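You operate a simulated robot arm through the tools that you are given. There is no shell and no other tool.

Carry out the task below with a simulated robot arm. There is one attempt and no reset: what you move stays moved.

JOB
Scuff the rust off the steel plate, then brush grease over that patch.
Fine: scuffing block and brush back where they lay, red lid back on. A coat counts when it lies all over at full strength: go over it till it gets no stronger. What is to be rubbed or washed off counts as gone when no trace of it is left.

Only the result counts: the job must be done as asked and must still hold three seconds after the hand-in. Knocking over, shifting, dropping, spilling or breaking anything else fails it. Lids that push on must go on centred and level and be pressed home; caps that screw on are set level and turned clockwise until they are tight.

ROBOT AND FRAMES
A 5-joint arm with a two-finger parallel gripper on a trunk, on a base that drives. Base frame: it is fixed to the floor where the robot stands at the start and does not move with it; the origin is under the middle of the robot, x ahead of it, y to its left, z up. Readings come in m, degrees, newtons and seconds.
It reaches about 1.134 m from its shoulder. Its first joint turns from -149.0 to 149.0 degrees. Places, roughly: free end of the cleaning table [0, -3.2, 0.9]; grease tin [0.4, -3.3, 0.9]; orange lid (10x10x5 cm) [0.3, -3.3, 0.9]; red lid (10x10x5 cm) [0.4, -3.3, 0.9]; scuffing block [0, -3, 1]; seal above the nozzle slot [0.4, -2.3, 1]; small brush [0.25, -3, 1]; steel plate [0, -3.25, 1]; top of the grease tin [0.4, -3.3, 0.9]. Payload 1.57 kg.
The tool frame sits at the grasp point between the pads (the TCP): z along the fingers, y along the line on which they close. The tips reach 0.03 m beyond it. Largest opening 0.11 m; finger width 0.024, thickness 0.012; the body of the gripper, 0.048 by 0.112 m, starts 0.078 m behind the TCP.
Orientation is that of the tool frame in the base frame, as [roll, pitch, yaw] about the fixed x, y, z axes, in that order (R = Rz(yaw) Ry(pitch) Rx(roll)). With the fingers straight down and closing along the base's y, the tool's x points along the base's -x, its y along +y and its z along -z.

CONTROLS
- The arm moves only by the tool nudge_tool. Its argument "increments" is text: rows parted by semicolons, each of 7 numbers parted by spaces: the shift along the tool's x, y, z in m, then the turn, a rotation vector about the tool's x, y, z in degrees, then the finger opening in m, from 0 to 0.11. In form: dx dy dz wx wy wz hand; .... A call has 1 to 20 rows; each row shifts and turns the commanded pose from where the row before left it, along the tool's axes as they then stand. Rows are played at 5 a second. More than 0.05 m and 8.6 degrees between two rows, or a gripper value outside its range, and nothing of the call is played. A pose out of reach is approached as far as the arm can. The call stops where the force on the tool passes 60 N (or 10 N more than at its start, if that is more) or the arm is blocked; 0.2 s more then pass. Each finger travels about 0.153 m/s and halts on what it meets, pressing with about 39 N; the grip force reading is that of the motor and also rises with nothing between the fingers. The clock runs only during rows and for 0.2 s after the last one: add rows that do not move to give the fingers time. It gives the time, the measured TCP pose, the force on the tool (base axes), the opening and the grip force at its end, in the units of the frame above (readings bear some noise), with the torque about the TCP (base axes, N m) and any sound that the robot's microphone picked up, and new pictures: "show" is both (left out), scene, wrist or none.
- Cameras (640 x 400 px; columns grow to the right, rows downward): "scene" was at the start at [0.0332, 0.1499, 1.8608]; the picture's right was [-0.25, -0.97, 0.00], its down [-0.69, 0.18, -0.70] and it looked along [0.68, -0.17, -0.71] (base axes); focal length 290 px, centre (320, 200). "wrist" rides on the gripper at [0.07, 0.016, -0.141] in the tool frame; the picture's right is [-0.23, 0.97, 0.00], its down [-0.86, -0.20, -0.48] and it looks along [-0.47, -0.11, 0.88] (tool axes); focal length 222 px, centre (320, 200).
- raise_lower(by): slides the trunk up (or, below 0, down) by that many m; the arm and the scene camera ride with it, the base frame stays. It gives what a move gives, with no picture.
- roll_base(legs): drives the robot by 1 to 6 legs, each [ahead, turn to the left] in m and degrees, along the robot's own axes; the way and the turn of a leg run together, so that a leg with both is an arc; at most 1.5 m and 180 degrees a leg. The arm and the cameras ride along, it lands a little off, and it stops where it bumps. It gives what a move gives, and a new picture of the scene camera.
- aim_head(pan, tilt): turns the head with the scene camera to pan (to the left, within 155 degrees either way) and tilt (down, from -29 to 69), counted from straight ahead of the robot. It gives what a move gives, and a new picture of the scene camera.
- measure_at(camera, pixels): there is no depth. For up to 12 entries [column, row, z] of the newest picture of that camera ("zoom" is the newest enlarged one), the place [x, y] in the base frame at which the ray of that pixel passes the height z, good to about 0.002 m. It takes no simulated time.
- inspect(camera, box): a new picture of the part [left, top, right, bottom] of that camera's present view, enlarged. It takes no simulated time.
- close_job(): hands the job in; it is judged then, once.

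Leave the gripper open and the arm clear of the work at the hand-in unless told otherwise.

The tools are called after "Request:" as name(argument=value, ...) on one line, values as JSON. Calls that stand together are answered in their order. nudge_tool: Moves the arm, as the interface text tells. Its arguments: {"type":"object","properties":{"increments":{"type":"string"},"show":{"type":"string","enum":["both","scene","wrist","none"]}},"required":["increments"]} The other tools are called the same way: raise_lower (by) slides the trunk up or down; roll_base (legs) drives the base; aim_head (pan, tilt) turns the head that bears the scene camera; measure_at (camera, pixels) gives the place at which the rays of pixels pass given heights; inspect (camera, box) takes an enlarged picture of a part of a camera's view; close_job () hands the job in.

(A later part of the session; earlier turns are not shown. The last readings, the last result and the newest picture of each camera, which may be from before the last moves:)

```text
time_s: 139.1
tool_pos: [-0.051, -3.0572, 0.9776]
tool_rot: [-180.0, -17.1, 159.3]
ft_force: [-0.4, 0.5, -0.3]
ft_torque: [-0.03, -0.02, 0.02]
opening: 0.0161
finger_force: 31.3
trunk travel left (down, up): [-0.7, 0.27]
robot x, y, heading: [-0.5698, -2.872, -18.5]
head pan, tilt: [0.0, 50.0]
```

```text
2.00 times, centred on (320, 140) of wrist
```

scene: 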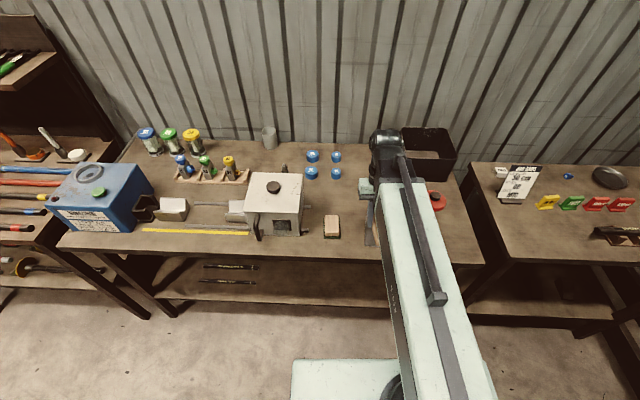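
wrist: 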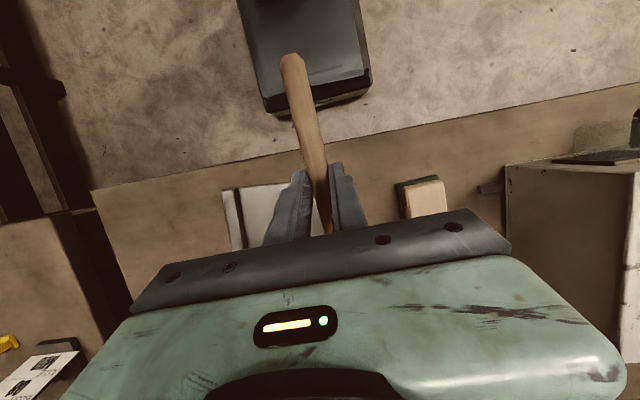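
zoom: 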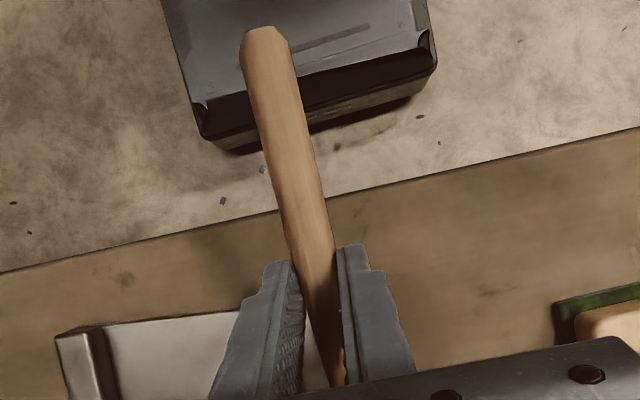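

Request:
raise_lower(by=-0.008)

Request:
raise_lower(by=-0.002)

```text
time_s: 139.7
tool_pos: [-0.0518, -3.0572, 0.9684]
tool_rot: [-179.9, -17.1, 159.3]
ft_force: [0.6, -0.6, -0.6]
ft_torque: [0.0, 0.02, -0.01]
opening: 0.0161
finger_force: 31.9
trunk travel left (down, up): [-0.692, 0.278]
robot x, y, heading: [-0.5697, -2.8721, -18.7]
head pan, tilt: [0.0, 50.0]
```

```text
time_s: 140.2
tool_pos: [-0.0516, -3.0576, 0.9668]
tool_rot: [179.9, -17.1, 159.3]
ft_force: [0.4, 0.0, -0.3]
ft_torque: [-0.02, -0.03, -0.02]
opening: 0.0158
finger_force: 31.9
trunk travel left (down, up): [-0.69, 0.28]
robot x, y, heading: [-0.5722, -2.8767, -18.4]
head pan, tilt: [0.0, 50.0]
```

No contact yet; one more pair of 2 mm steps, one at a time.

Request:
raise_lower(by=-0.002)

```text
time_s: 140.7
tool_pos: [-0.0514, -3.0564, 0.9644]
tool_rot: [-180.0, -17.1, 159.3]
ft_force: [0.9, -0.4, -0.5]
ft_torque: [-0.02, 0.02, -0.01]
opening: 0.0162
finger_force: 31.6
trunk travel left (down, up): [-0.688, 0.282]
robot x, y, heading: [-0.5696, -2.8732, -18.2]
head pan, tilt: [0.0, 50.0]
```

Request:
raise_lower(by=-0.002)

```text
time_s: 141.2
tool_pos: [-0.0531, -3.057, 0.9619]
tool_rot: [-180.0, -17.1, 159.3]
ft_force: [0.1, 0.3, -1.2]
ft_torque: [0.01, -0.02, 0.0]
opening: 0.0162
finger_force: 31.7
trunk travel left (down, up): [-0.686, 0.284]
robot x, y, heading: [-0.5651, -2.8737, -18.5]
head pan, tilt: [0.0, 50.0]
```

Request:
raise_lower(by=-0.002)

```text
time_s: 141.8
tool_pos: [-0.0518, -3.0567, 0.9616]
tool_rot: [-180.0, -17.1, 159.3]
ft_force: [0.7, -0.5, -0.2]
ft_torque: [0.02, 0.01, 0.03]
opening: 0.0162
finger_force: 31.5
trunk travel left (down, up): [-0.684, 0.286]
robot x, y, heading: [-0.5663, -2.8745, -18.5]
head pan, tilt: [0.0, 50.0]
```

Request:
raise_lower(by=-0.0015)

Request:
inspect(camera="wrist", box=[260, 120, 380, 240])

```text
time_s: 142.3
tool_pos: [-0.0524, -3.0566, 0.9602]
tool_rot: [-179.9, -17.1, 159.3]
ft_force: [-0.5, -0.7, 2.5]
ft_torque: [-0.1, -0.25, 0.03]
opening: 0.0164
finger_force: 31.6
trunk travel left (down, up): [-0.682, 0.288]
robot x, y, heading: [-0.5623, -2.8762, -18.5]
head pan, tilt: [0.0, 50.0]
```

```text
3.33 times, centred on (320, 180) of wrist
```

zoom: 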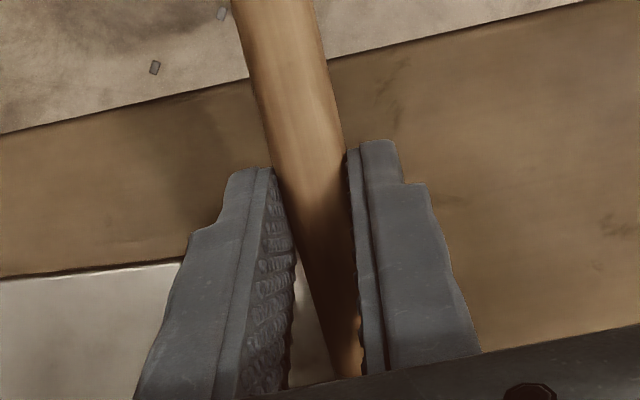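

Light contact, 2.5 N at the bristles. First arc stroke: 10.4° to the right and back.

Request:
nudge_tool(increments="0.0005 -0.0248 0.0002 -0.769 0 2.484 0.0;0.0005 -0.0248 0.0002 -0.769 0 2.484 0.0;0.0005 -0.0248 0.0002 -0.769 0 2.484 0.0;0.0005 -0.0248 0.0002 -0.769 0 2.484 0.0;0 0 0 0 0 0 0.0;0.0005 0.0248 0.0002 0.769 0 -2.484 0.0;0.0005 0.0248 0.0002 0.769 0 -2.484 0.0;0.0005 0.0248 0.0002 0.769 0 -2.484 0.0;0.0005 0.0248 0.0002 0.769 0 -2.484 0.0;0 0 0 0 0 0 0.0", show="wrist")

```text
time_s: 144.5
tool_pos: [-0.0517, -3.055, 0.9594]
tool_rot: [-180.0, -17.1, 159.4]
ft_force: [0.8, 0.1, 0.5]
ft_torque: [0.0, -0.01, 0.03]
opening: 0.0165
finger_force: 31.4
trunk travel left (down, up): [-0.682, 0.288]
robot x, y, heading: [-0.5649, -2.8784, -18.5]
head pan, tilt: [0.0, 50.0]
```

wrist: 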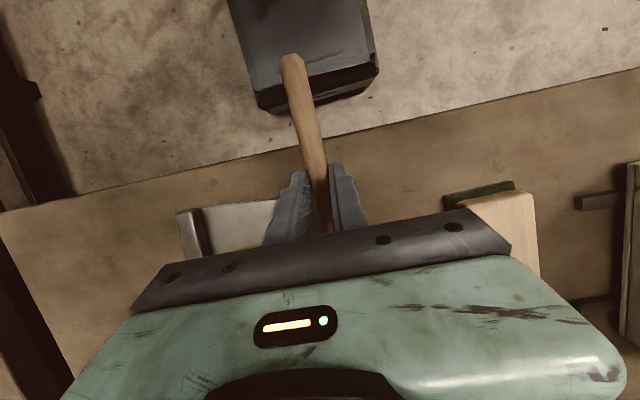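

A yellow smear shows at (240,243). I zoom in to see it.

Request:
inspect(camera="wrist", box=[170, 190, 290, 265])

Request:
inspect(camera="scene", box=[350, 190, 430, 250])

```text
5.33 times, centred on (230, 228) of wrist
```

zoom: 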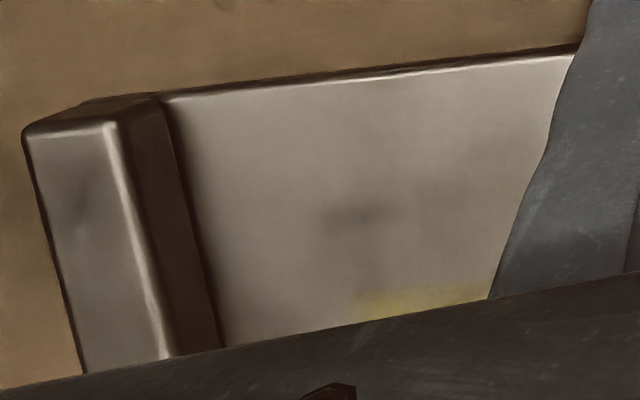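

```text
6.67 times, centred on (390, 220) of scene
```

zoom: 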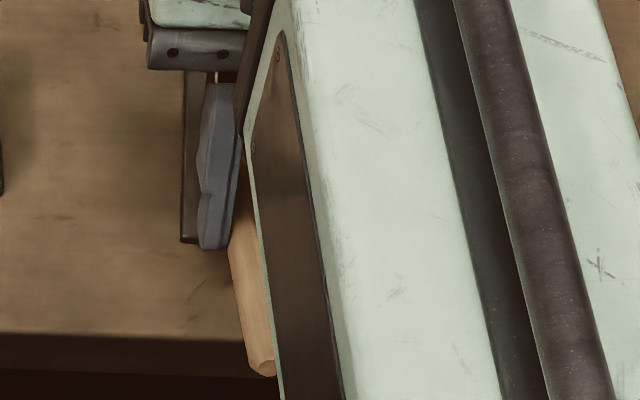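

Grease goes on, faint so far, so it builds up with passes. I lower 1 mm and paint a series of arcs at radii 0.64, 0.65, 0.62, 0.61.

Request:
raise_lower(by=-0.001)

Request:
nudge_tool(increments="-0.0095 0.0096 -0.003 0.296 0 -0.955 0.0;0.0006 -0.0258 0.0002 -0.784 0 2.532 0.0;0.0006 -0.0258 0.0002 -0.784 0 2.532 0.0;0.0006 -0.0258 0.0002 -0.784 0 2.532 0.0;0.0006 -0.0258 0.0002 -0.784 0 2.532 0.0;-0.0095 0 -0.003 0 0 0 0.0;0.0006 0.0262 0.0002 0.784 0 -2.532 0.0;0.0006 0.0262 0.0002 0.784 0 -2.532 0.0;0.0006 0.0262 0.0002 0.784 0 -2.532 0.0;0.0006 0.0262 0.0002 0.784 0 -2.532 0.0;0.0287 0 0.0089 0 0 0 0.0;0.0006 -0.0248 0.0002 -0.784 0 2.532 0.0;0.0006 -0.0248 0.0002 -0.784 0 2.532 0.0;0.0006 -0.0248 0.0002 -0.784 0 2.532 0.0;0.0006 -0.0248 0.0002 -0.784 0 2.532 0.0;0.0095 0 0.003 0 0 0 0.0;0.0006 0.0244 0.0002 0.784 0 -2.532 0.0;0.0006 0.0244 0.0002 0.784 0 -2.532 0.0;0.0006 0.0244 0.0002 0.784 0 -2.532 0.0;0.0006 0.0244 0.0002 0.784 0 -2.532 0.0", show="wrist")

```text
time_s: 145.0
tool_pos: [-0.0519, -3.0548, 0.9592]
tool_rot: [179.9, -17.0, 159.3]
ft_force: [1.7, 0.4, 7.9]
ft_torque: [-0.18, -0.59, 0.07]
opening: 0.0166
finger_force: 31.5
trunk travel left (down, up): [-0.681, 0.289]
robot x, y, heading: [-0.5668, -2.8734, -18.4]
head pan, tilt: [0.0, 50.0]
```

```text
time_s: 149.2
tool_pos: [-0.0689, -3.039, 0.9591]
tool_rot: [-179.9, -17.0, 160.3]
ft_force: [0.7, -0.1, 0.6]
ft_torque: [0.02, 0.01, 0.0]
opening: 0.0165
finger_force: 31.7
trunk travel left (down, up): [-0.681, 0.289]
robot x, y, heading: [-0.5684, -2.873, -18.4]
head pan, tilt: [0.0, 50.0]
```

wrist: 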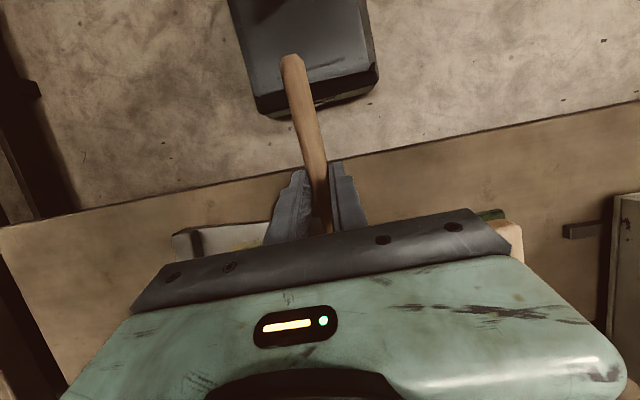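

I lift 6 cm and swing the arm ~21° to the right so the scene camera can see the plate.

Request:
raise_lower(by=0.06)

Request:
nudge_tool(increments="0.001 -0.0331 0.0003 -1.065 0 3.44 0.0;0.001 -0.0331 0.0003 -1.065 0 3.44 0.0;0.001 -0.0331 0.0003 -1.065 0 3.44 0.0;0.001 -0.0331 0.0003 -1.065 0 3.44 0.0;0.001 -0.0331 0.0003 -1.065 0 3.44 0.0;0.001 -0.0331 0.0003 -1.065 0 3.44 0.0;0.001 -0.0331 0.0003 -1.065 0 3.44 0.0;0 0 0 0 0 0 0.0", show="scene")

Request:
inspect(camera="scene", box=[350, 190, 446, 250])

```text
time_s: 150.2
tool_pos: [-0.0688, -3.0387, 1.0182]
tool_rot: [180.0, -17.0, 160.2]
ft_force: [-0.4, 0.9, 0.9]
ft_torque: [-0.01, 0.01, 0.01]
opening: 0.0162
finger_force: 31.7
trunk travel left (down, up): [-0.741, 0.229]
robot x, y, heading: [-0.5674, -2.8734, -18.5]
head pan, tilt: [0.0, 50.0]
```

```text
time_s: 152.0
tool_pos: [-0.1921, -3.2339, 1.0182]
tool_rot: [179.9, -16.9, 135.1]
ft_force: [-0.9, 0.1, -1.3]
ft_torque: [-0.03, 0.01, 0.03]
opening: 0.0164
finger_force: 31.6
trunk travel left (down, up): [-0.741, 0.229]
robot x, y, heading: [-0.5658, -2.8757, -18.4]
head pan, tilt: [0.0, 50.0]
```

scene: 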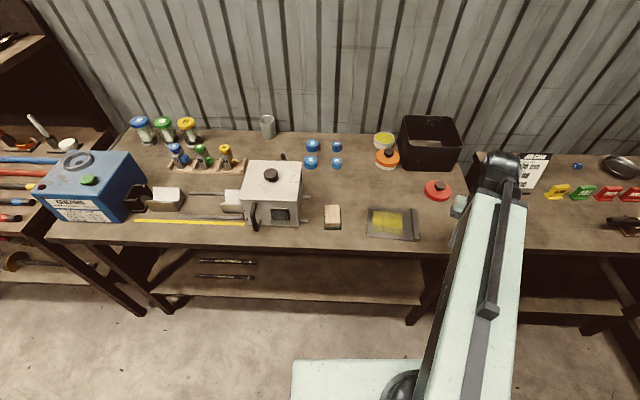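

```text
6.67 times, centred on (398, 220) of scene
```

zoom: 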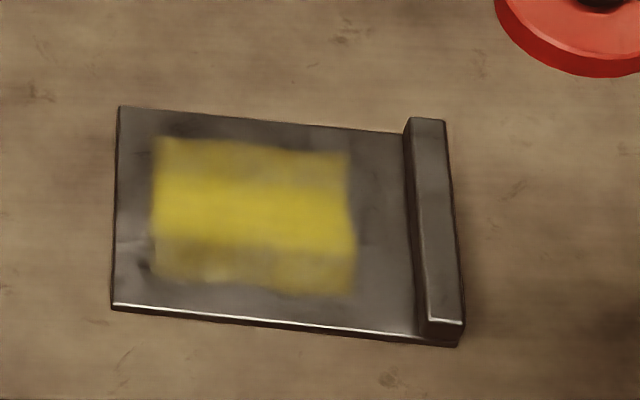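

Excellent: the coat is strong in a middle band and weaker above/below. The rust lay at about x 150-327, y 178-235 in this zoom, so I need more passes, especially on the upper part and the left edge. I swing back and go over it again.

Request:
nudge_tool(increments="0.001 0.0331 0.0003 1.065 0 -3.44 0.0;0.001 0.0331 0.0003 1.065 0 -3.44 0.0;0.001 0.0331 0.0003 1.065 0 -3.44 0.0;0.001 0.0331 0.0003 1.065 0 -3.44 0.0;0.001 0.0331 0.0003 1.065 0 -3.44 0.0;0.001 0.0331 0.0003 1.065 0 -3.44 0.0;0.001 0.0331 0.0003 1.065 0 -3.44 0.0;-0.0287 0.0092 -0.0089 0.296 0 -0.955 0.0;0 0 0 0 0 0 0.0;0 0 0 0 0 0 0.0", show="none")

Request:
raise_lower(by=-0.0605)

```text
time_s: 154.2
tool_pos: [-0.0379, -3.0414, 1.0185]
tool_rot: [-179.9, -17.0, 161.3]
ft_force: [0.4, -0.2, 0.2]
ft_torque: [0.01, -0.03, 0.04]
opening: 0.0163
finger_force: 31.4
trunk travel left (down, up): [-0.741, 0.229]
robot x, y, heading: [-0.5677, -2.8727, -18.4]
head pan, tilt: [0.0, 50.0]
```

```text
time_s: 155.2
tool_pos: [-0.0376, -3.0418, 0.959]
tool_rot: [-180.0, -17.1, 161.3]
ft_force: [-0.1, 0.2, -1.2]
ft_torque: [0.01, -0.03, 0.01]
opening: 0.0162
finger_force: 31.7
trunk travel left (down, up): [-0.681, 0.289]
robot x, y, heading: [-0.5654, -2.8752, -18.6]
head pan, tilt: [0.0, 50.0]
```

The coat seems to live on a roughly 10×10 cm square at the plate's middle, so I need full strength over all of that. I shift back right onto the plate and, going outward, do two passes each on the far lines.

Request:
nudge_tool(increments="-0.0287 -0.0184 -0.0089 -0.56 0 1.82 0.0;0 0 0 0 0 0 0.0", show="none")

Request:
raise_lower(by=-0.001)

```text
time_s: 155.8
tool_pos: [-0.016, -3.0705, 0.957]
tool_rot: [180.0, -16.9, 159.4]
ft_force: [1.3, 0.2, 5.1]
ft_torque: [-0.15, -0.34, 0.01]
opening: 0.0165
finger_force: 31.8
trunk travel left (down, up): [-0.681, 0.289]
robot x, y, heading: [-0.5686, -2.8744, -18.4]
head pan, tilt: [0.0, 50.0]
```

```text
time_s: 156.3
tool_pos: [-0.0178, -3.0702, 0.9581]
tool_rot: [-179.9, -17.0, 159.5]
ft_force: [1.1, 0.3, 6.9]
ft_torque: [-0.22, -0.56, 0.02]
opening: 0.0165
finger_force: 31.8
trunk travel left (down, up): [-0.68, 0.29]
robot x, y, heading: [-0.5656, -2.8734, -18.5]
head pan, tilt: [0.0, 50.0]
```

Contact ~7 N, on the plate. Now the passes on the far side.

Request:
nudge_tool(increments="0.0005 -0.0255 0.0002 -0.735 0 2.39 0.0;0.0005 -0.0255 0.0002 -0.735 0 2.39 0.0;0.0005 -0.0255 0.0002 -0.735 0 2.39 0.0;0.0005 -0.0255 0.0002 -0.735 0 2.39 0.0;0.0005 0.0255 0.0002 0.735 0 -2.39 0.0;0.0005 0.0255 0.0002 0.735 0 -2.39 0.0;0.0005 0.0255 0.0002 0.735 0 -2.39 0.0;0.0005 0.0255 0.0002 0.735 0 -2.39 0.0;0.0143 0 0.0044 0 0 0 0.0;0.0005 -0.0249 0.0002 -0.735 0 2.39 0.0;0.0005 -0.0249 0.0002 -0.735 0 2.39 0.0;0.0005 -0.0249 0.0002 -0.735 0 2.39 0.0;0.0005 -0.0249 0.0002 -0.735 0 2.39 0.0;0.0005 0.0249 0.0002 0.735 0 -2.39 0.0;0.0005 0.0249 0.0002 0.735 0 -2.39 0.0;0.0005 0.0249 0.0002 0.735 0 -2.39 0.0;0.0005 0.0249 0.0002 0.735 0 -2.39 0.0;0 0 0 0 0 0 0.0", show="none")

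```text
time_s: 160.1
tool_pos: [-0.0305, -3.0643, 0.9574]
tool_rot: [-180.0, -17.0, 159.4]
ft_force: [-0.4, -0.3, -0.1]
ft_torque: [0.03, -0.01, 0.02]
opening: 0.0164
finger_force: 31.7
out of reach, approached as far as the arm can: row 13
trunk travel left (down, up): [-0.68, 0.29]
robot x, y, heading: [-0.566, -2.8744, -18.4]
head pan, tilt: [0.0, 50.0]
```

Contact has eased to zero, so 1 mm lower and then the near lines.

Request:
raise_lower(by=-0.001)

Request:
nudge_tool(increments="0.0287 0 0.0088 0 0 0 0.0;0.0005 -0.0236 0.0002 -0.735 0 2.39 0.0;0.0005 -0.0236 0.0002 -0.735 0 2.39 0.0;0.0005 -0.0236 0.0002 -0.735 0 2.39 0.0;0.0005 -0.0236 0.0002 -0.735 0 2.39 0.0;0.0005 0.0236 0.0002 0.735 0 -2.39 0.0;0.0005 0.0236 0.0002 0.735 0 -2.39 0.0;0.0005 0.0236 0.0002 0.735 0 -2.39 0.0;0.0005 0.0236 0.0002 0.735 0 -2.39 0.0;0.0191 0 0.0059 0 0 0 0.0;0.0005 -0.0228 0.0002 -0.735 0 2.39 0.0;0.0005 -0.0228 0.0002 -0.735 0 2.39 0.0;0.0005 -0.0228 0.0002 -0.735 0 2.39 0.0;0.0005 -0.0228 0.0002 -0.735 0 2.39 0.0;0.0005 0.0228 0.0002 0.735 0 -2.39 0.0;0.0005 0.0228 0.0002 0.735 0 -2.39 0.0;0.0005 0.0228 0.0002 0.735 0 -2.39 0.0;0.0005 0.0228 0.0002 0.735 0 -2.39 0.0;0 0 0 0 0 0 0.0", show="none")

```text
time_s: 160.6
tool_pos: [-0.03, -3.0631, 0.9566]
tool_rot: [-180.0, -17.1, 159.4]
ft_force: [1.1, 0.5, 7.6]
ft_torque: [-0.21, -0.64, 0.06]
opening: 0.0166
finger_force: 31.5
trunk travel left (down, up): [-0.679, 0.291]
robot x, y, heading: [-0.569, -2.8737, -18.5]
head pan, tilt: [0.0, 50.0]
```

```text
time_s: 164.6
tool_pos: [-0.0776, -3.0452, 0.9565]
tool_rot: [180.0, -17.0, 159.4]
ft_force: [-0.6, -0.5, -0.2]
ft_torque: [-0.01, 0.01, 0.0]
opening: 0.0165
finger_force: 32.2
trunk travel left (down, up): [-0.679, 0.291]
robot x, y, heading: [-0.5684, -2.8731, -18.7]
head pan, tilt: [0.0, 50.0]
```

Now lift and swing right again to see the result.

Request:
raise_lower(by=0.06)

Request:
nudge_tool(increments="0.001 -0.0325 0.0003 -1.065 0 3.44 0.0;0.001 -0.0325 0.0003 -1.065 0 3.44 0.0;0.001 -0.0325 0.0003 -1.065 0 3.44 0.0;0.001 -0.0325 0.0003 -1.065 0 3.44 0.0;0.001 -0.0325 0.0003 -1.065 0 3.44 0.0;0.001 -0.0325 0.0003 -1.065 0 3.44 0.0;0.001 -0.0325 0.0003 -1.065 0 3.44 0.0;0 0 0 0 0 0 0.0", show="scene")

Request:
inspect(camera="scene", box=[350, 190, 446, 250])

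```text
time_s: 165.6
tool_pos: [-0.0784, -3.0458, 1.0162]
tool_rot: [-180.0, -17.0, 159.4]
ft_force: [-0.6, 0.0, 0.0]
ft_torque: [-0.02, -0.01, -0.01]
opening: 0.0163
finger_force: 32.2
trunk travel left (down, up): [-0.739, 0.231]
robot x, y, heading: [-0.5693, -2.8751, -18.5]
head pan, tilt: [0.0, 50.0]
```

```text
time_s: 167.4
tool_pos: [-0.2, -3.2338, 1.0148]
tool_rot: [179.8, -17.0, 134.2]
ft_force: [0.2, -0.8, -1.0]
ft_torque: [0.01, 0.01, 0.02]
opening: 0.0162
finger_force: 31.9
out of reach, approached as far as the arm can: row 5
trunk travel left (down, up): [-0.739, 0.231]
robot x, y, heading: [-0.5656, -2.8753, -18.6]
head pan, tilt: [0.0, 50.0]
```

scene: 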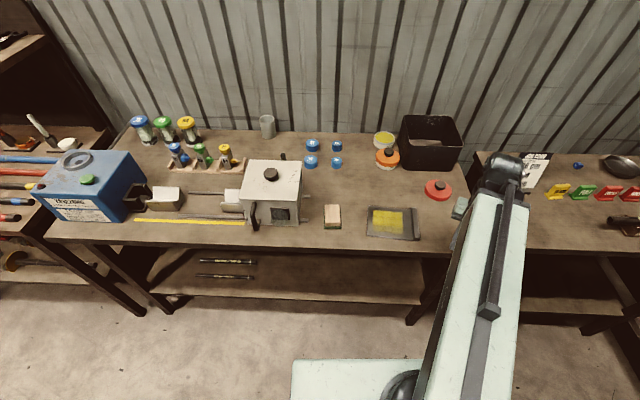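

```text
6.67 times, centred on (398, 220) of scene
```

zoom: 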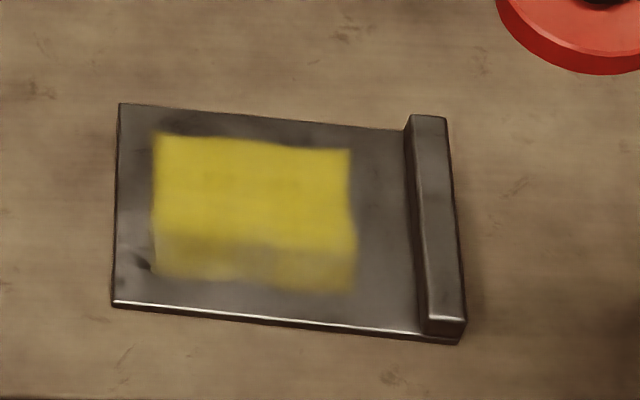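

The far two thirds are now strong; the near strip (y 235-295) is still weak – probably contact was lost there. I swing back, press a bit more and repeat the near lines.

Request:
nudge_tool(increments="0.001 0.0325 0.0003 1.065 0 -3.44 0.0;0.001 0.0325 0.0003 1.065 0 -3.44 0.0;0.001 0.0325 0.0003 1.065 0 -3.44 0.0;0.001 0.0325 0.0003 1.065 0 -3.44 0.0;0.001 0.0325 0.0003 1.065 0 -3.44 0.0;0.001 0.0325 0.0003 1.065 0 -3.44 0.0;0.001 0.0325 0.0003 1.065 0 -3.44 0.0;0 0 0 0 0 0 0.0;0 0 0 0 0 0 0.0", show="none")

Request:
raise_lower(by=-0.0605)

```text
time_s: 169.4
tool_pos: [-0.0789, -3.0479, 1.015]
tool_rot: [180.0, -17.0, 159.4]
ft_force: [0.2, 0.3, -0.4]
ft_torque: [0.0, 0.01, 0.02]
opening: 0.0164
finger_force: 31.7
out of reach, approached as far as the arm can: row 4
trunk travel left (down, up): [-0.739, 0.231]
robot x, y, heading: [-0.57, -2.8746, -18.7]
head pan, tilt: [0.0, 50.0]
```

```text
time_s: 170.4
tool_pos: [-0.0789, -3.0477, 0.9546]
tool_rot: [179.9, -16.9, 159.4]
ft_force: [-0.3, 0.2, 0.4]
ft_torque: [0.02, 0.01, -0.02]
opening: 0.0161
finger_force: 31.9
trunk travel left (down, up): [-0.678, 0.292]
robot x, y, heading: [-0.5675, -2.8722, -18.4]
head pan, tilt: [0.0, 50.0]
```

Request:
raise_lower(by=-0.001)

Request:
raise_lower(by=-0.001)

```text
time_s: 170.9
tool_pos: [-0.0785, -3.0488, 0.9542]
tool_rot: [-179.9, -16.9, 159.4]
ft_force: [0.0, -0.2, 3.5]
ft_torque: [-0.13, -0.34, -0.04]
opening: 0.0164
finger_force: 32.0
trunk travel left (down, up): [-0.677, 0.293]
robot x, y, heading: [-0.566, -2.875, -18.2]
head pan, tilt: [0.0, 50.0]
```

```text
time_s: 171.4
tool_pos: [-0.079, -3.048, 0.9527]
tool_rot: [180.0, -17.1, 159.3]
ft_force: [0.1, 0.3, 6.5]
ft_torque: [-0.2, -0.56, 0.0]
opening: 0.0163
finger_force: 31.6
trunk travel left (down, up): [-0.676, 0.294]
robot x, y, heading: [-0.5686, -2.8761, -18.6]
head pan, tilt: [0.0, 50.0]
```

Contact 6.5 N now. Near-line passes again: two at this radius, two 1 cm farther out.

Request:
nudge_tool(increments="0.0005 -0.0227 0.0002 -0.735 0 2.39 0.0;0.0005 -0.0227 0.0002 -0.735 0 2.39 0.0;0.0005 -0.0227 0.0002 -0.735 0 2.39 0.0;0.0005 -0.0227 0.0002 -0.735 0 2.39 0.0;0.0005 0.0227 0.0002 0.735 0 -2.39 0.0;0.0005 0.0227 0.0002 0.735 0 -2.39 0.0;0.0005 0.0227 0.0002 0.735 0 -2.39 0.0;0.0005 0.0227 0.0002 0.735 0 -2.39 0.0;0 0 0 0 0 0 0.0", show="none")

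```text
time_s: 173.4
tool_pos: [-0.0816, -3.0484, 0.9528]
tool_rot: [180.0, -16.9, 159.5]
ft_force: [0.3, 0.3, 0.4]
ft_torque: [-0.01, -0.02, 0.0]
opening: 0.0164
finger_force: 31.4
trunk travel left (down, up): [-0.676, 0.294]
robot x, y, heading: [-0.5686, -2.8735, -18.5]
head pan, tilt: [0.0, 50.0]
```

Request:
raise_lower(by=-0.0015)

Request:
nudge_tool(increments="0.0005 -0.0227 0.0002 -0.735 0 2.39 0.0;0.0005 -0.0227 0.0002 -0.735 0 2.39 0.0;0.0005 -0.0227 0.0002 -0.735 0 2.39 0.0;0.0005 -0.0227 0.0002 -0.735 0 2.39 0.0;-0.0095 0 -0.003 0 0 0 0.0;0.0005 0.0231 0.0002 0.735 0 -2.39 0.0;0.0005 0.0231 0.0002 0.735 0 -2.39 0.0;0.0005 0.0231 0.0002 0.735 0 -2.39 0.0;0.0005 0.0231 0.0002 0.735 0 -2.39 0.0;0 0 0 0 0 0 0.0", show="none")

Request:
raise_lower(by=0.06)

Request:
nudge_tool(increments="0.001 -0.033 0.0003 -1.065 0 3.44 0.0;0.001 -0.033 0.0003 -1.065 0 3.44 0.0;0.001 -0.033 0.0003 -1.065 0 3.44 0.0;0.001 -0.033 0.0003 -1.065 0 3.44 0.0;0.001 -0.033 0.0003 -1.065 0 3.44 0.0;0.001 -0.033 0.0003 -1.065 0 3.44 0.0;0.001 -0.033 0.0003 -1.065 0 3.44 0.0;0 0 0 0 0 0 0.0", show="scene")

Request:
inspect(camera="scene", box=[350, 190, 446, 250])

```text
time_s: 173.9
tool_pos: [-0.0818, -3.0479, 0.9518]
tool_rot: [-179.9, -17.1, 159.4]
ft_force: [0.3, 0.3, 7.2]
ft_torque: [-0.17, -0.57, 0.06]
opening: 0.0163
finger_force: 32.2
trunk travel left (down, up): [-0.675, 0.295]
robot x, y, heading: [-0.5715, -2.8753, -18.4]
head pan, tilt: [0.0, 50.0]
```

```text
time_s: 176.1
tool_pos: [-0.0706, -3.0493, 0.9524]
tool_rot: [179.9, -16.9, 159.5]
ft_force: [0.1, 0.1, 0.0]
ft_torque: [-0.01, -0.02, -0.03]
opening: 0.0164
finger_force: 32.5
trunk travel left (down, up): [-0.675, 0.295]
robot x, y, heading: [-0.5665, -2.8729, -18.8]
head pan, tilt: [0.0, 50.0]
```

```text
time_s: 177.1
tool_pos: [-0.0704, -3.0494, 1.0127]
tool_rot: [-180.0, -17.0, 159.4]
ft_force: [1.3, -0.2, 1.0]
ft_torque: [0.02, 0.02, 0.03]
opening: 0.0163
finger_force: 31.5
trunk travel left (down, up): [-0.735, 0.235]
robot x, y, heading: [-0.5696, -2.8738, -18.7]
head pan, tilt: [0.0, 50.0]
```

```text
time_s: 178.9
tool_pos: [-0.1986, -3.2422, 1.0133]
tool_rot: [179.9, -17.1, 134.3]
ft_force: [0.1, 0.2, -0.6]
ft_torque: [0.03, -0.05, 0.0]
opening: 0.0164
finger_force: 31.4
trunk travel left (down, up): [-0.735, 0.235]
robot x, y, heading: [-0.57, -2.8706, -18.3]
head pan, tilt: [0.0, 50.0]
```

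scene: 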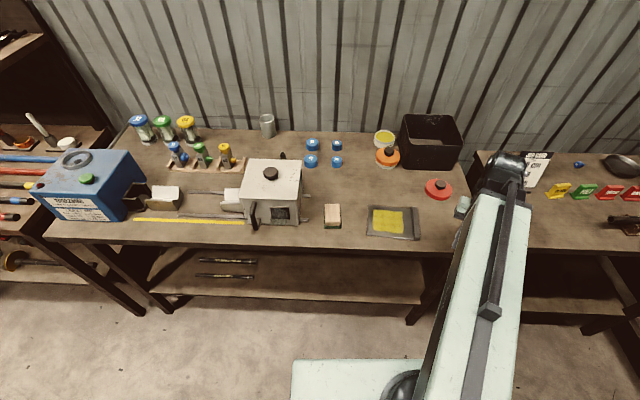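

```text
6.67 times, centred on (398, 220) of scene
```

zoom: 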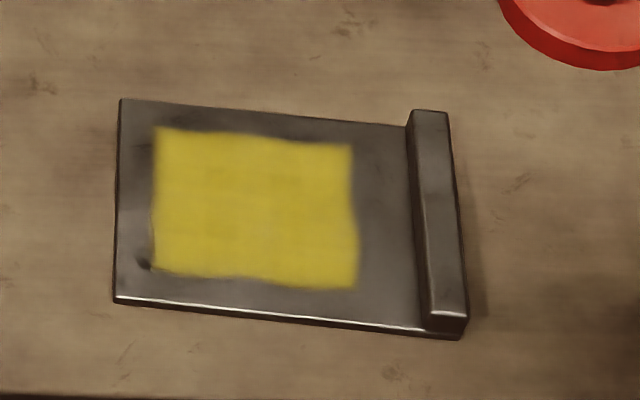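

Nearly uniform now. To make sure of full strength I do another complete round, beginning with a line still closer to the near edge.

Request:
nudge_tool(increments="0.001 0.033 0.0003 1.065 0 -3.44 0.0;0.001 0.033 0.0003 1.065 0 -3.44 0.0;0.001 0.033 0.0003 1.065 0 -3.44 0.0;0.001 0.033 0.0003 1.065 0 -3.44 0.0;0.001 0.033 0.0003 1.065 0 -3.44 0.0;0.001 0.033 0.0003 1.065 0 -3.44 0.0;0.001 0.033 0.0003 1.065 0 -3.44 0.0;0.0172 0 0.0053 0 0 0 0.0;0 0 0 0 0 0 0.0", show="none")

Request:
raise_lower(by=-0.0605)

```text
time_s: 180.9
tool_pos: [-0.0889, -3.0443, 1.0125]
tool_rot: [-180.0, -17.1, 159.4]
ft_force: [0.5, 0.4, -0.3]
ft_torque: [-0.03, 0.0, 0.03]
opening: 0.0164
finger_force: 31.6
trunk travel left (down, up): [-0.735, 0.235]
robot x, y, heading: [-0.5698, -2.8718, -18.4]
head pan, tilt: [0.0, 50.0]
```

```text
time_s: 181.9
tool_pos: [-0.0886, -3.045, 0.952]
tool_rot: [180.0, -17.0, 159.4]
ft_force: [1.3, -0.4, -1.3]
ft_torque: [0.03, 0.03, -0.01]
opening: 0.0166
finger_force: 31.7
trunk travel left (down, up): [-0.674, 0.296]
robot x, y, heading: [-0.5667, -2.8736, -18.4]
head pan, tilt: [0.0, 50.0]
```

Request:
raise_lower(by=-0.0015)

```text
time_s: 182.4
tool_pos: [-0.0887, -3.0448, 0.9502]
tool_rot: [179.9, -17.0, 159.4]
ft_force: [0.9, 0.0, 7.2]
ft_torque: [-0.23, -0.67, -0.02]
opening: 0.0163
finger_force: 31.9
trunk travel left (down, up): [-0.673, 0.297]
robot x, y, heading: [-0.5632, -2.8744, -18.7]
head pan, tilt: [0.0, 50.0]
```

Request:
nudge_tool(increments="0.0005 -0.0222 0.0002 -0.735 0 2.39 0.0;0.0005 -0.0222 0.0002 -0.735 0 2.39 0.0;0.0005 -0.0222 0.0002 -0.735 0 2.39 0.0;0.0005 -0.0222 0.0002 -0.735 0 2.39 0.0;0.0005 0.0222 0.0002 0.735 0 -2.39 0.0;0.0005 0.0222 0.0002 0.735 0 -2.39 0.0;0.0005 0.0222 0.0002 0.735 0 -2.39 0.0;0.0005 0.0222 0.0002 0.735 0 -2.39 0.0;0 0 0 0 0 0 0.0", show="none")

Request:
raise_lower(by=-0.001)

Request:
nudge_tool(increments="-0.0143 0 -0.0044 0 0 0 0.0;0.0005 -0.0228 0.0002 -0.735 0 2.39 0.0;0.0005 -0.0228 0.0002 -0.735 0 2.39 0.0;0.0005 -0.0228 0.0002 -0.735 0 2.39 0.0;0.0005 -0.0228 0.0002 -0.735 0 2.39 0.0;-0.0143 0 -0.0044 0 0 0 0.0;0.0005 0.0235 0.0002 0.735 0 -2.39 0.0;0.0005 0.0235 0.0002 0.735 0 -2.39 0.0;0.0005 0.0235 0.0002 0.735 0 -2.39 0.0;0.0005 0.0235 0.0002 0.735 0 -2.39 0.0;0 0 0 0 0 0 0.0", show="none")

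Request:
raise_lower(by=-0.001)

```text
time_s: 184.4
tool_pos: [-0.0886, -3.0456, 0.9512]
tool_rot: [-179.9, -17.0, 159.4]
ft_force: [-0.6, 0.6, 0.3]
ft_torque: [-0.04, -0.04, 0.0]
opening: 0.0166
finger_force: 32.5
trunk travel left (down, up): [-0.673, 0.297]
robot x, y, heading: [-0.5664, -2.8767, -18.6]
head pan, tilt: [0.0, 50.0]
```

```text
time_s: 185.0
tool_pos: [-0.0896, -3.0454, 0.9489]
tool_rot: [-179.9, -17.0, 159.4]
ft_force: [1.3, -0.2, 7.7]
ft_torque: [-0.21, -0.61, 0.05]
opening: 0.0165
finger_force: 31.6
trunk travel left (down, up): [-0.672, 0.298]
robot x, y, heading: [-0.5653, -2.8739, -18.4]
head pan, tilt: [0.0, 50.0]
```

```text
time_s: 187.4
tool_pos: [-0.0609, -3.0556, 0.9487]
tool_rot: [-179.9, -17.0, 159.5]
ft_force: [0.3, -0.6, 0.3]
ft_torque: [0.01, -0.02, -0.01]
opening: 0.0163
finger_force: 31.5
trunk travel left (down, up): [-0.672, 0.298]
robot x, y, heading: [-0.5685, -2.873, -18.5]
head pan, tilt: [0.0, 50.0]
```

```text
time_s: 187.9
tool_pos: [-0.0603, -3.0561, 0.9488]
tool_rot: [-180.0, -17.0, 159.4]
ft_force: [0.9, -0.2, 7.1]
ft_torque: [-0.21, -0.63, 0.01]
opening: 0.0166
finger_force: 31.5
trunk travel left (down, up): [-0.671, 0.299]
robot x, y, heading: [-0.5673, -2.8731, -18.7]
head pan, tilt: [0.0, 50.0]
```

Request:
nudge_tool(increments="0.0005 -0.0235 0.0002 -0.735 0 2.39 0.0;0.0005 -0.0235 0.0002 -0.735 0 2.39 0.0;0.0005 -0.0235 0.0002 -0.735 0 2.39 0.0;0.0005 -0.0235 0.0002 -0.735 0 2.39 0.0;-0.0143 0 -0.0044 0 0 0 0.0;0.0005 0.0241 0.0002 0.735 0 -2.39 0.0;0.0005 0.0241 0.0002 0.735 0 -2.39 0.0;0.0005 0.0241 0.0002 0.735 0 -2.39 0.0;0.0005 0.0241 0.0002 0.735 0 -2.39 0.0;-0.0143 0 -0.0044 0 0 0 0.0;0.0005 -0.0248 0.0002 -0.735 0 2.39 0.0;0.0005 -0.0248 0.0002 -0.735 0 2.39 0.0;0.0005 -0.0248 0.0002 -0.735 0 2.39 0.0;0.0005 -0.0248 0.0002 -0.735 0 2.39 0.0;-0.0095 0 -0.003 0 0 0 0.0;0.0005 0.0252 0.0002 0.735 0 -2.39 0.0;0.0005 0.0252 0.0002 0.735 0 -2.39 0.0;0.0005 0.0252 0.0002 0.735 0 -2.39 0.0;0.0005 0.0252 0.0002 0.735 0 -2.39 0.0;0 0 0 0 0 0 0.0", show="none")

Request:
raise_lower(by=0.06)

Request:
nudge_tool(increments="0.001 -0.0355 0.0003 -1.065 0 3.44 0.0;0.001 -0.0355 0.0003 -1.065 0 3.44 0.0;0.001 -0.0355 0.0003 -1.065 0 3.44 0.0;0.001 -0.0355 0.0003 -1.065 0 3.44 0.0;0.001 -0.0355 0.0003 -1.065 0 3.44 0.0;0.001 -0.0355 0.0003 -1.065 0 3.44 0.0;0.001 -0.0355 0.0003 -1.065 0 3.44 0.0;0 0 0 0 0 0 0.0", show="scene")

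Request:
inspect(camera="scene", box=[350, 190, 446, 250])

```text
time_s: 192.1
tool_pos: [-0.0249, -3.0691, 0.9478]
tool_rot: [-179.9, -17.0, 159.3]
ft_force: [0.3, 0.5, -0.2]
ft_torque: [-0.02, -0.02, 0.0]
opening: 0.0163
finger_force: 31.1
trunk travel left (down, up): [-0.671, 0.299]
robot x, y, heading: [-0.5643, -2.876, -18.5]
head pan, tilt: [0.0, 50.0]
```

```text
time_s: 193.1
tool_pos: [-0.0244, -3.07, 1.0072]
tool_rot: [-179.9, -17.1, 159.4]
ft_force: [-0.2, -0.5, -0.4]
ft_torque: [0.0, -0.03, -0.01]
opening: 0.0163
finger_force: 32.1
trunk travel left (down, up): [-0.731, 0.239]
robot x, y, heading: [-0.5701, -2.8767, -18.4]
head pan, tilt: [0.0, 50.0]
```

```text
time_s: 194.9
tool_pos: [-0.1622, -3.2776, 1.0085]
tool_rot: [179.9, -17.0, 134.2]
ft_force: [0.1, -0.4, -0.3]
ft_torque: [-0.01, 0.02, 0.01]
opening: 0.0164
finger_force: 31.6
trunk travel left (down, up): [-0.731, 0.239]
robot x, y, heading: [-0.5663, -2.8752, -18.5]
head pan, tilt: [0.0, 50.0]
```

scene: 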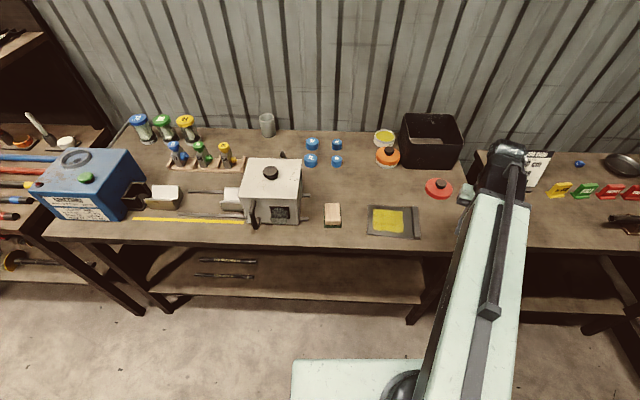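

```text
6.67 times, centred on (398, 220) of scene
```

zoom: 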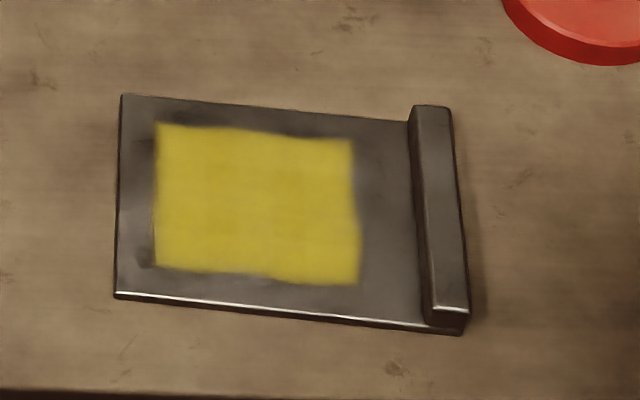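

A clean, even square whose edges no longer grow. I zoom tighter to compare strength across it.

Request:
inspect(camera="scene", box=[369, 205, 409, 235])

```text
13.33 times, centred on (389, 220) of scene
```

zoom: 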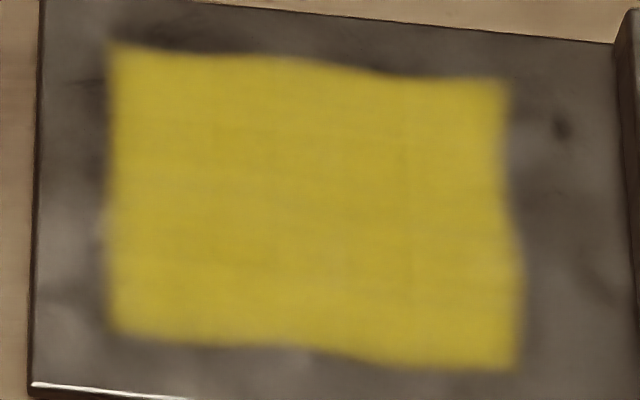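

I compare colour patches from the far, middle and near parts at very high zoom.

Request:
inspect(camera="scene", box=[378, 210, 402, 214])

Request:
inspect(camera="scene", box=[378, 218, 402, 222])

Request:
inspect(camera="scene", box=[378, 226, 402, 230])

```text
16.00 times, centred on (390, 212) of scene
```

zoom: 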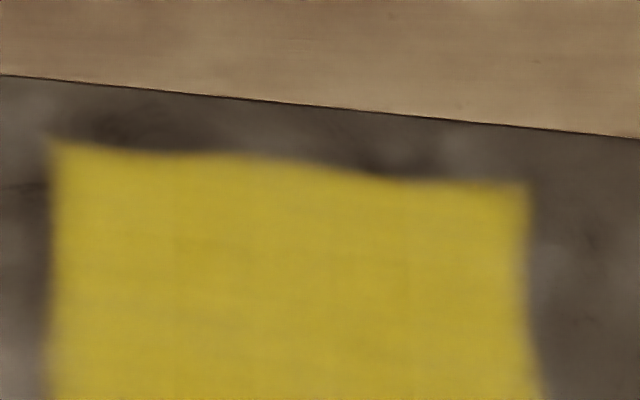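

```text
16.00 times, centred on (390, 220) of scene
```

zoom: 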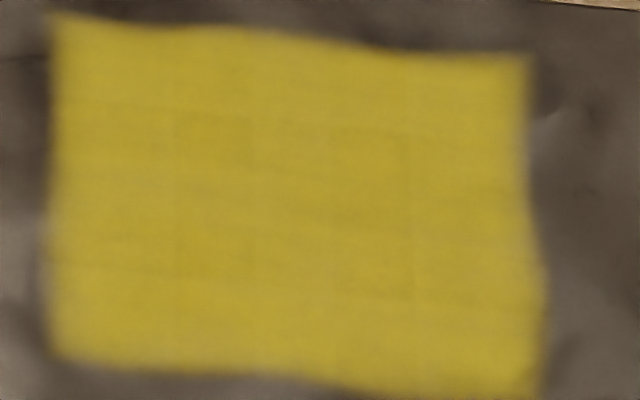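

```text
16.00 times, centred on (390, 228) of scene
```

zoom: 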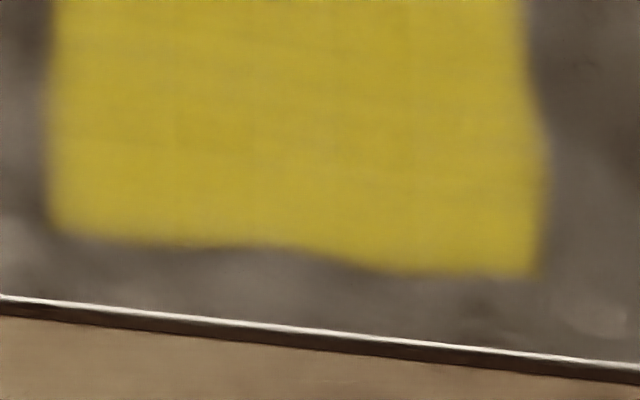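

The colour is even from far to near, including zones with very different numbers of passes, so the coat is at full strength. Now the brush goes back: I rise a little, take out the tilt and spin the hand to yaw 69°.

Request:
raise_lower(by=0.05)

Request:
nudge_tool(increments="0 0 0 0 -5 0 0.0;0 0 0 0 -5 0 0.0;0 0 0 0 -5 0 0.0;0 0 0 0 -2.1 0 0.0;0 0 0 0 0 8.15 0.0;0 0 0 0 0 8.15 0.0;0 0 0 0 0 8.15 0.0;0 0 0 0 0 8.15 0.0;0 0 0 0 0 8.15 0.0;0 0 0 0 0 8.15 0.0;0 0 0 0 0 8.15 0.0;0 0 0 0 0 8.15 0.0;0 0 0 0 0 0 0.0", show="both")

```text
time_s: 195.8
tool_pos: [-0.1611, -3.2757, 1.0581]
tool_rot: [179.9, -16.9, 134.3]
ft_force: [0.1, 0.7, -2.0]
ft_torque: [0.01, 0.02, -0.01]
opening: 0.0163
finger_force: 31.8
trunk travel left (down, up): [-0.781, 0.189]
robot x, y, heading: [-0.5642, -2.8728, -18.6]
head pan, tilt: [0.0, 50.0]
```

```text
time_s: 198.6
tool_pos: [-0.1625, -3.2761, 1.0468]
tool_rot: [180.0, 0.0, 68.9]
ft_force: [0.0, 0.5, 0.0]
ft_torque: [0.0, 0.01, -0.03]
opening: 0.0163
finger_force: 31.4
out of reach, approached as far as the arm can: row 1, 2
trunk travel left (down, up): [-0.781, 0.189]
robot x, y, heading: [-0.5674, -2.8688, -18.6]
head pan, tilt: [0.0, 50.0]
```

scene: 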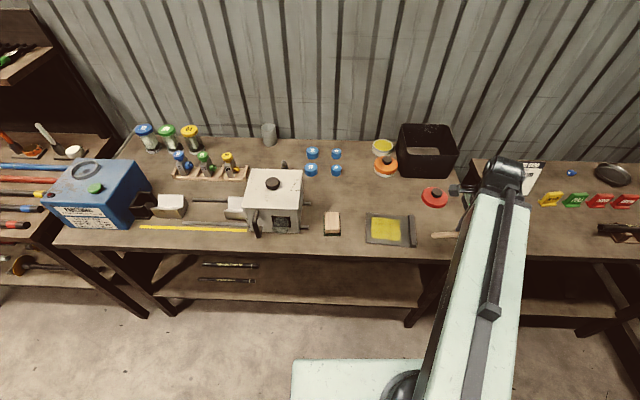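
wrist: 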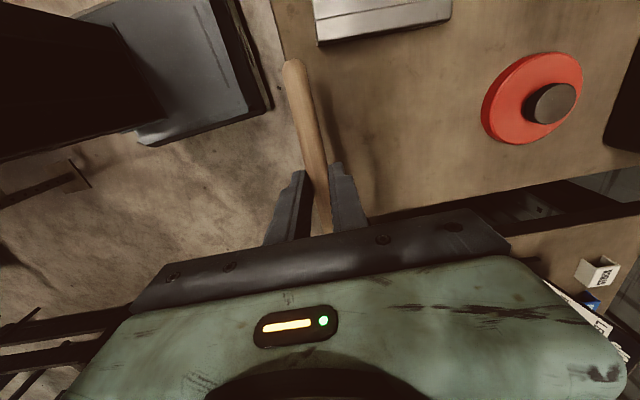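

Request:
nudge_tool(increments="0.0313 0.0281 0 0 0 0 0.0;0.0313 0.0281 0 0 0 0 0.0;0.0313 0.0281 0 0 0 0 0.0;0.0313 0.0281 0 0 0 0 0.0;0.0313 0.0281 0 0 0 0 0.0;0.0313 0.0281 0 0 0 0 0.0;0.0313 0.0281 0 0 0 0 0.0;0.0313 0.0281 0 0 0 0 0.0;0 0 0 0 0 0 0.0;0 0 0 0 0 0 0.0", show="both")

```text
time_s: 200.8
tool_pos: [0.1403, -3.1201, 1.0464]
tool_rot: [179.8, -0.1, 69.0]
ft_force: [-0.7, -0.3, -0.2]
ft_torque: [0.03, -0.01, -0.02]
opening: 0.0165
finger_force: 31.9
out of reach, approached as far as the arm can: row 8
trunk travel left (down, up): [-0.781, 0.189]
robot x, y, heading: [-0.5667, -2.8704, -18.6]
head pan, tilt: [0.0, 50.0]
```

scene: 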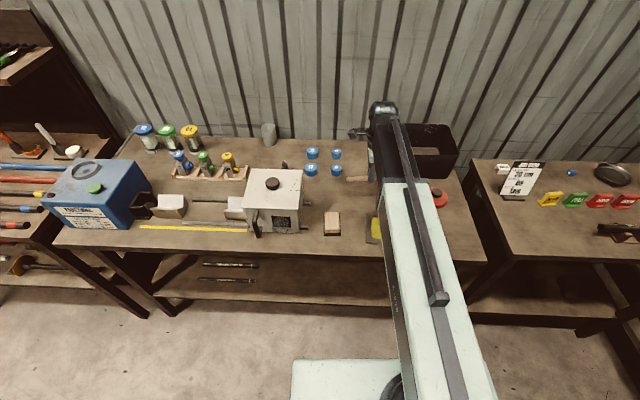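
wrist: 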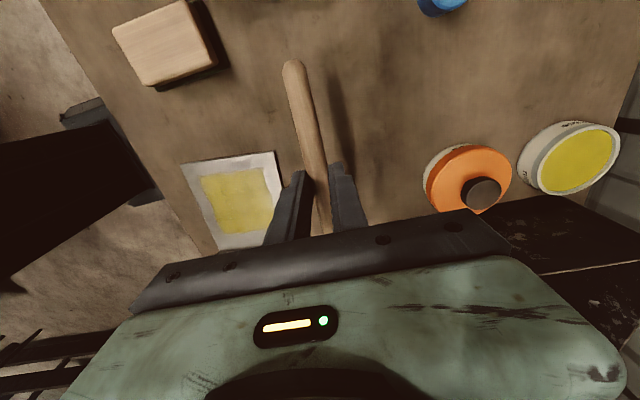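

Request:
nudge_tool(increments="-0.0042 -0.0014 0 0 0 0 0.0;0 0 0 0 0 0 0.0", show="none")

Request:
raise_lower(by=-0.094)

Request:
inspect(camera="wrist", box=[240, 30, 400, 240])

```text
time_s: 201.4
tool_pos: [0.1358, -3.1247, 1.0476]
tool_rot: [179.9, -0.1, 69.0]
ft_force: [0.6, 0.3, 0.4]
ft_torque: [0.02, -0.03, 0.0]
opening: 0.0165
finger_force: 31.1
trunk travel left (down, up): [-0.781, 0.189]
robot x, y, heading: [-0.5713, -2.8767, -18.6]
head pan, tilt: [0.0, 50.0]
```

```text
time_s: 202.7
tool_pos: [0.1362, -3.1241, 0.9537]
tool_rot: [179.9, 0.0, 69.1]
ft_force: [0.3, 0.5, -0.6]
ft_torque: [-0.01, -0.04, 0.03]
opening: 0.0163
finger_force: 31.4
trunk travel left (down, up): [-0.687, 0.283]
robot x, y, heading: [-0.5674, -2.8738, -18.8]
head pan, tilt: [0.0, 50.0]
```

```text
1.90 times, centred on (320, 135) of wrist
```

zoom: 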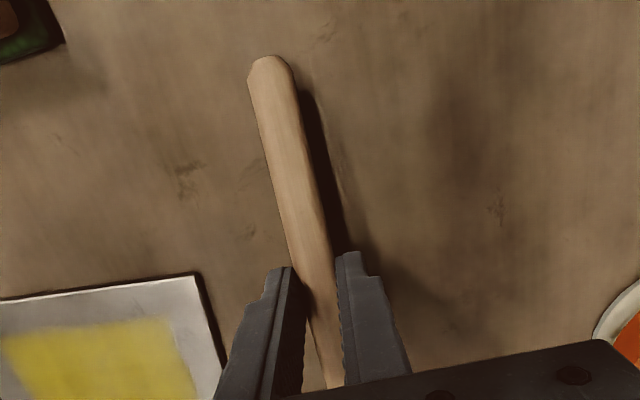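

The butt is near its shadow, a few millimetres above the table. I lower gently so the brush levels itself as the butt touches.

Request:
raise_lower(by=-0.005)

Request:
raise_lower(by=-0.003)

```text
time_s: 203.2
tool_pos: [0.1362, -3.1248, 0.9475]
tool_rot: [179.9, 0.1, 69.1]
ft_force: [-0.1, 0.7, -0.3]
ft_torque: [-0.02, 0.0, 0.05]
opening: 0.0163
finger_force: 31.7
trunk travel left (down, up): [-0.682, 0.288]
robot x, y, heading: [-0.5645, -2.8757, -18.7]
head pan, tilt: [0.0, 50.0]
```

```text
time_s: 203.7
tool_pos: [0.1361, -3.1244, 0.945]
tool_rot: [179.9, 0.0, 69.0]
ft_force: [-0.5, -0.2, -0.5]
ft_torque: [-0.03, -0.02, 0.01]
opening: 0.0165
finger_force: 31.4
trunk travel left (down, up): [-0.679, 0.291]
robot x, y, heading: [-0.5656, -2.8763, -18.9]
head pan, tilt: [0.0, 50.0]
```

Request:
raise_lower(by=-0.002)

Request:
raise_lower(by=-0.002)

```text
time_s: 204.2
tool_pos: [0.137, -3.1244, 0.943]
tool_rot: [179.9, 0.0, 69.0]
ft_force: [-0.4, 0.7, -0.2]
ft_torque: [0.02, 0.0, -0.02]
opening: 0.0161
finger_force: 31.8
trunk travel left (down, up): [-0.677, 0.293]
robot x, y, heading: [-0.5682, -2.8772, -18.6]
head pan, tilt: [0.0, 50.0]
```

```text
time_s: 204.8
tool_pos: [0.1371, -3.1242, 0.942]
tool_rot: [179.9, -0.1, 69.0]
ft_force: [0.5, 0.0, -0.4]
ft_torque: [0.06, 0.0, 0.02]
opening: 0.0162
finger_force: 31.7
trunk travel left (down, up): [-0.675, 0.295]
robot x, y, heading: [-0.5654, -2.873, -18.7]
head pan, tilt: [0.0, 50.0]
```

Request:
raise_lower(by=-0.002)

Request:
raise_lower(by=-0.0015)

```text
time_s: 205.3
tool_pos: [0.1362, -3.1238, 0.9402]
tool_rot: [179.9, 0.0, 69.0]
ft_force: [0.0, -1.0, 11.5]
ft_torque: [0.8, -0.36, -0.03]
opening: 0.0161
finger_force: 31.2
trunk travel left (down, up): [-0.673, 0.297]
robot x, y, heading: [-0.5659, -2.8768, -18.6]
head pan, tilt: [0.0, 50.0]
```

```text
time_s: 205.8
tool_pos: [0.1363, -3.1241, 0.9381]
tool_rot: [179.9, 0.0, 69.0]
ft_force: [-0.8, -0.9, 9.7]
ft_torque: [0.73, -0.28, -0.01]
opening: 0.0166
finger_force: 31.8
trunk travel left (down, up): [-0.671, 0.299]
robot x, y, heading: [-0.566, -2.8778, -18.3]
head pan, tilt: [0.0, 50.0]
```

The butt touches (10 N) and the brush is levelling in the grip. I continue to the original height 0.933.

Request:
raise_lower(by=-0.0015)

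Request:
raise_lower(by=-0.0015)

Request:
raise_lower(by=-0.001)

```text
time_s: 206.3
tool_pos: [0.1356, -3.1254, 0.9367]
tool_rot: [179.9, 0.0, 69.0]
ft_force: [-0.1, -1.3, 10.1]
ft_torque: [0.69, -0.3, 0.0]
opening: 0.0165
finger_force: 30.7
trunk travel left (down, up): [-0.67, 0.3]
robot x, y, heading: [-0.5684, -2.8718, -18.5]
head pan, tilt: [0.0, 50.0]
```

```text
time_s: 206.8
tool_pos: [0.1357, -3.1246, 0.9353]
tool_rot: [179.9, -0.1, 69.0]
ft_force: [-0.8, -0.4, 10.4]
ft_torque: [0.7, -0.27, 0.05]
opening: 0.0162
finger_force: 31.6
trunk travel left (down, up): [-0.668, 0.302]
robot x, y, heading: [-0.5695, -2.8743, -18.6]
head pan, tilt: [0.0, 50.0]
```

```text
time_s: 207.3
tool_pos: [0.1358, -3.1236, 0.9337]
tool_rot: [179.9, 0.1, 69.0]
ft_force: [-0.5, -0.5, 10.8]
ft_torque: [0.73, -0.33, 0.03]
opening: 0.0164
finger_force: 31.6
trunk travel left (down, up): [-0.667, 0.303]
robot x, y, heading: [-0.5709, -2.8747, -18.6]
head pan, tilt: [0.0, 50.0]
```

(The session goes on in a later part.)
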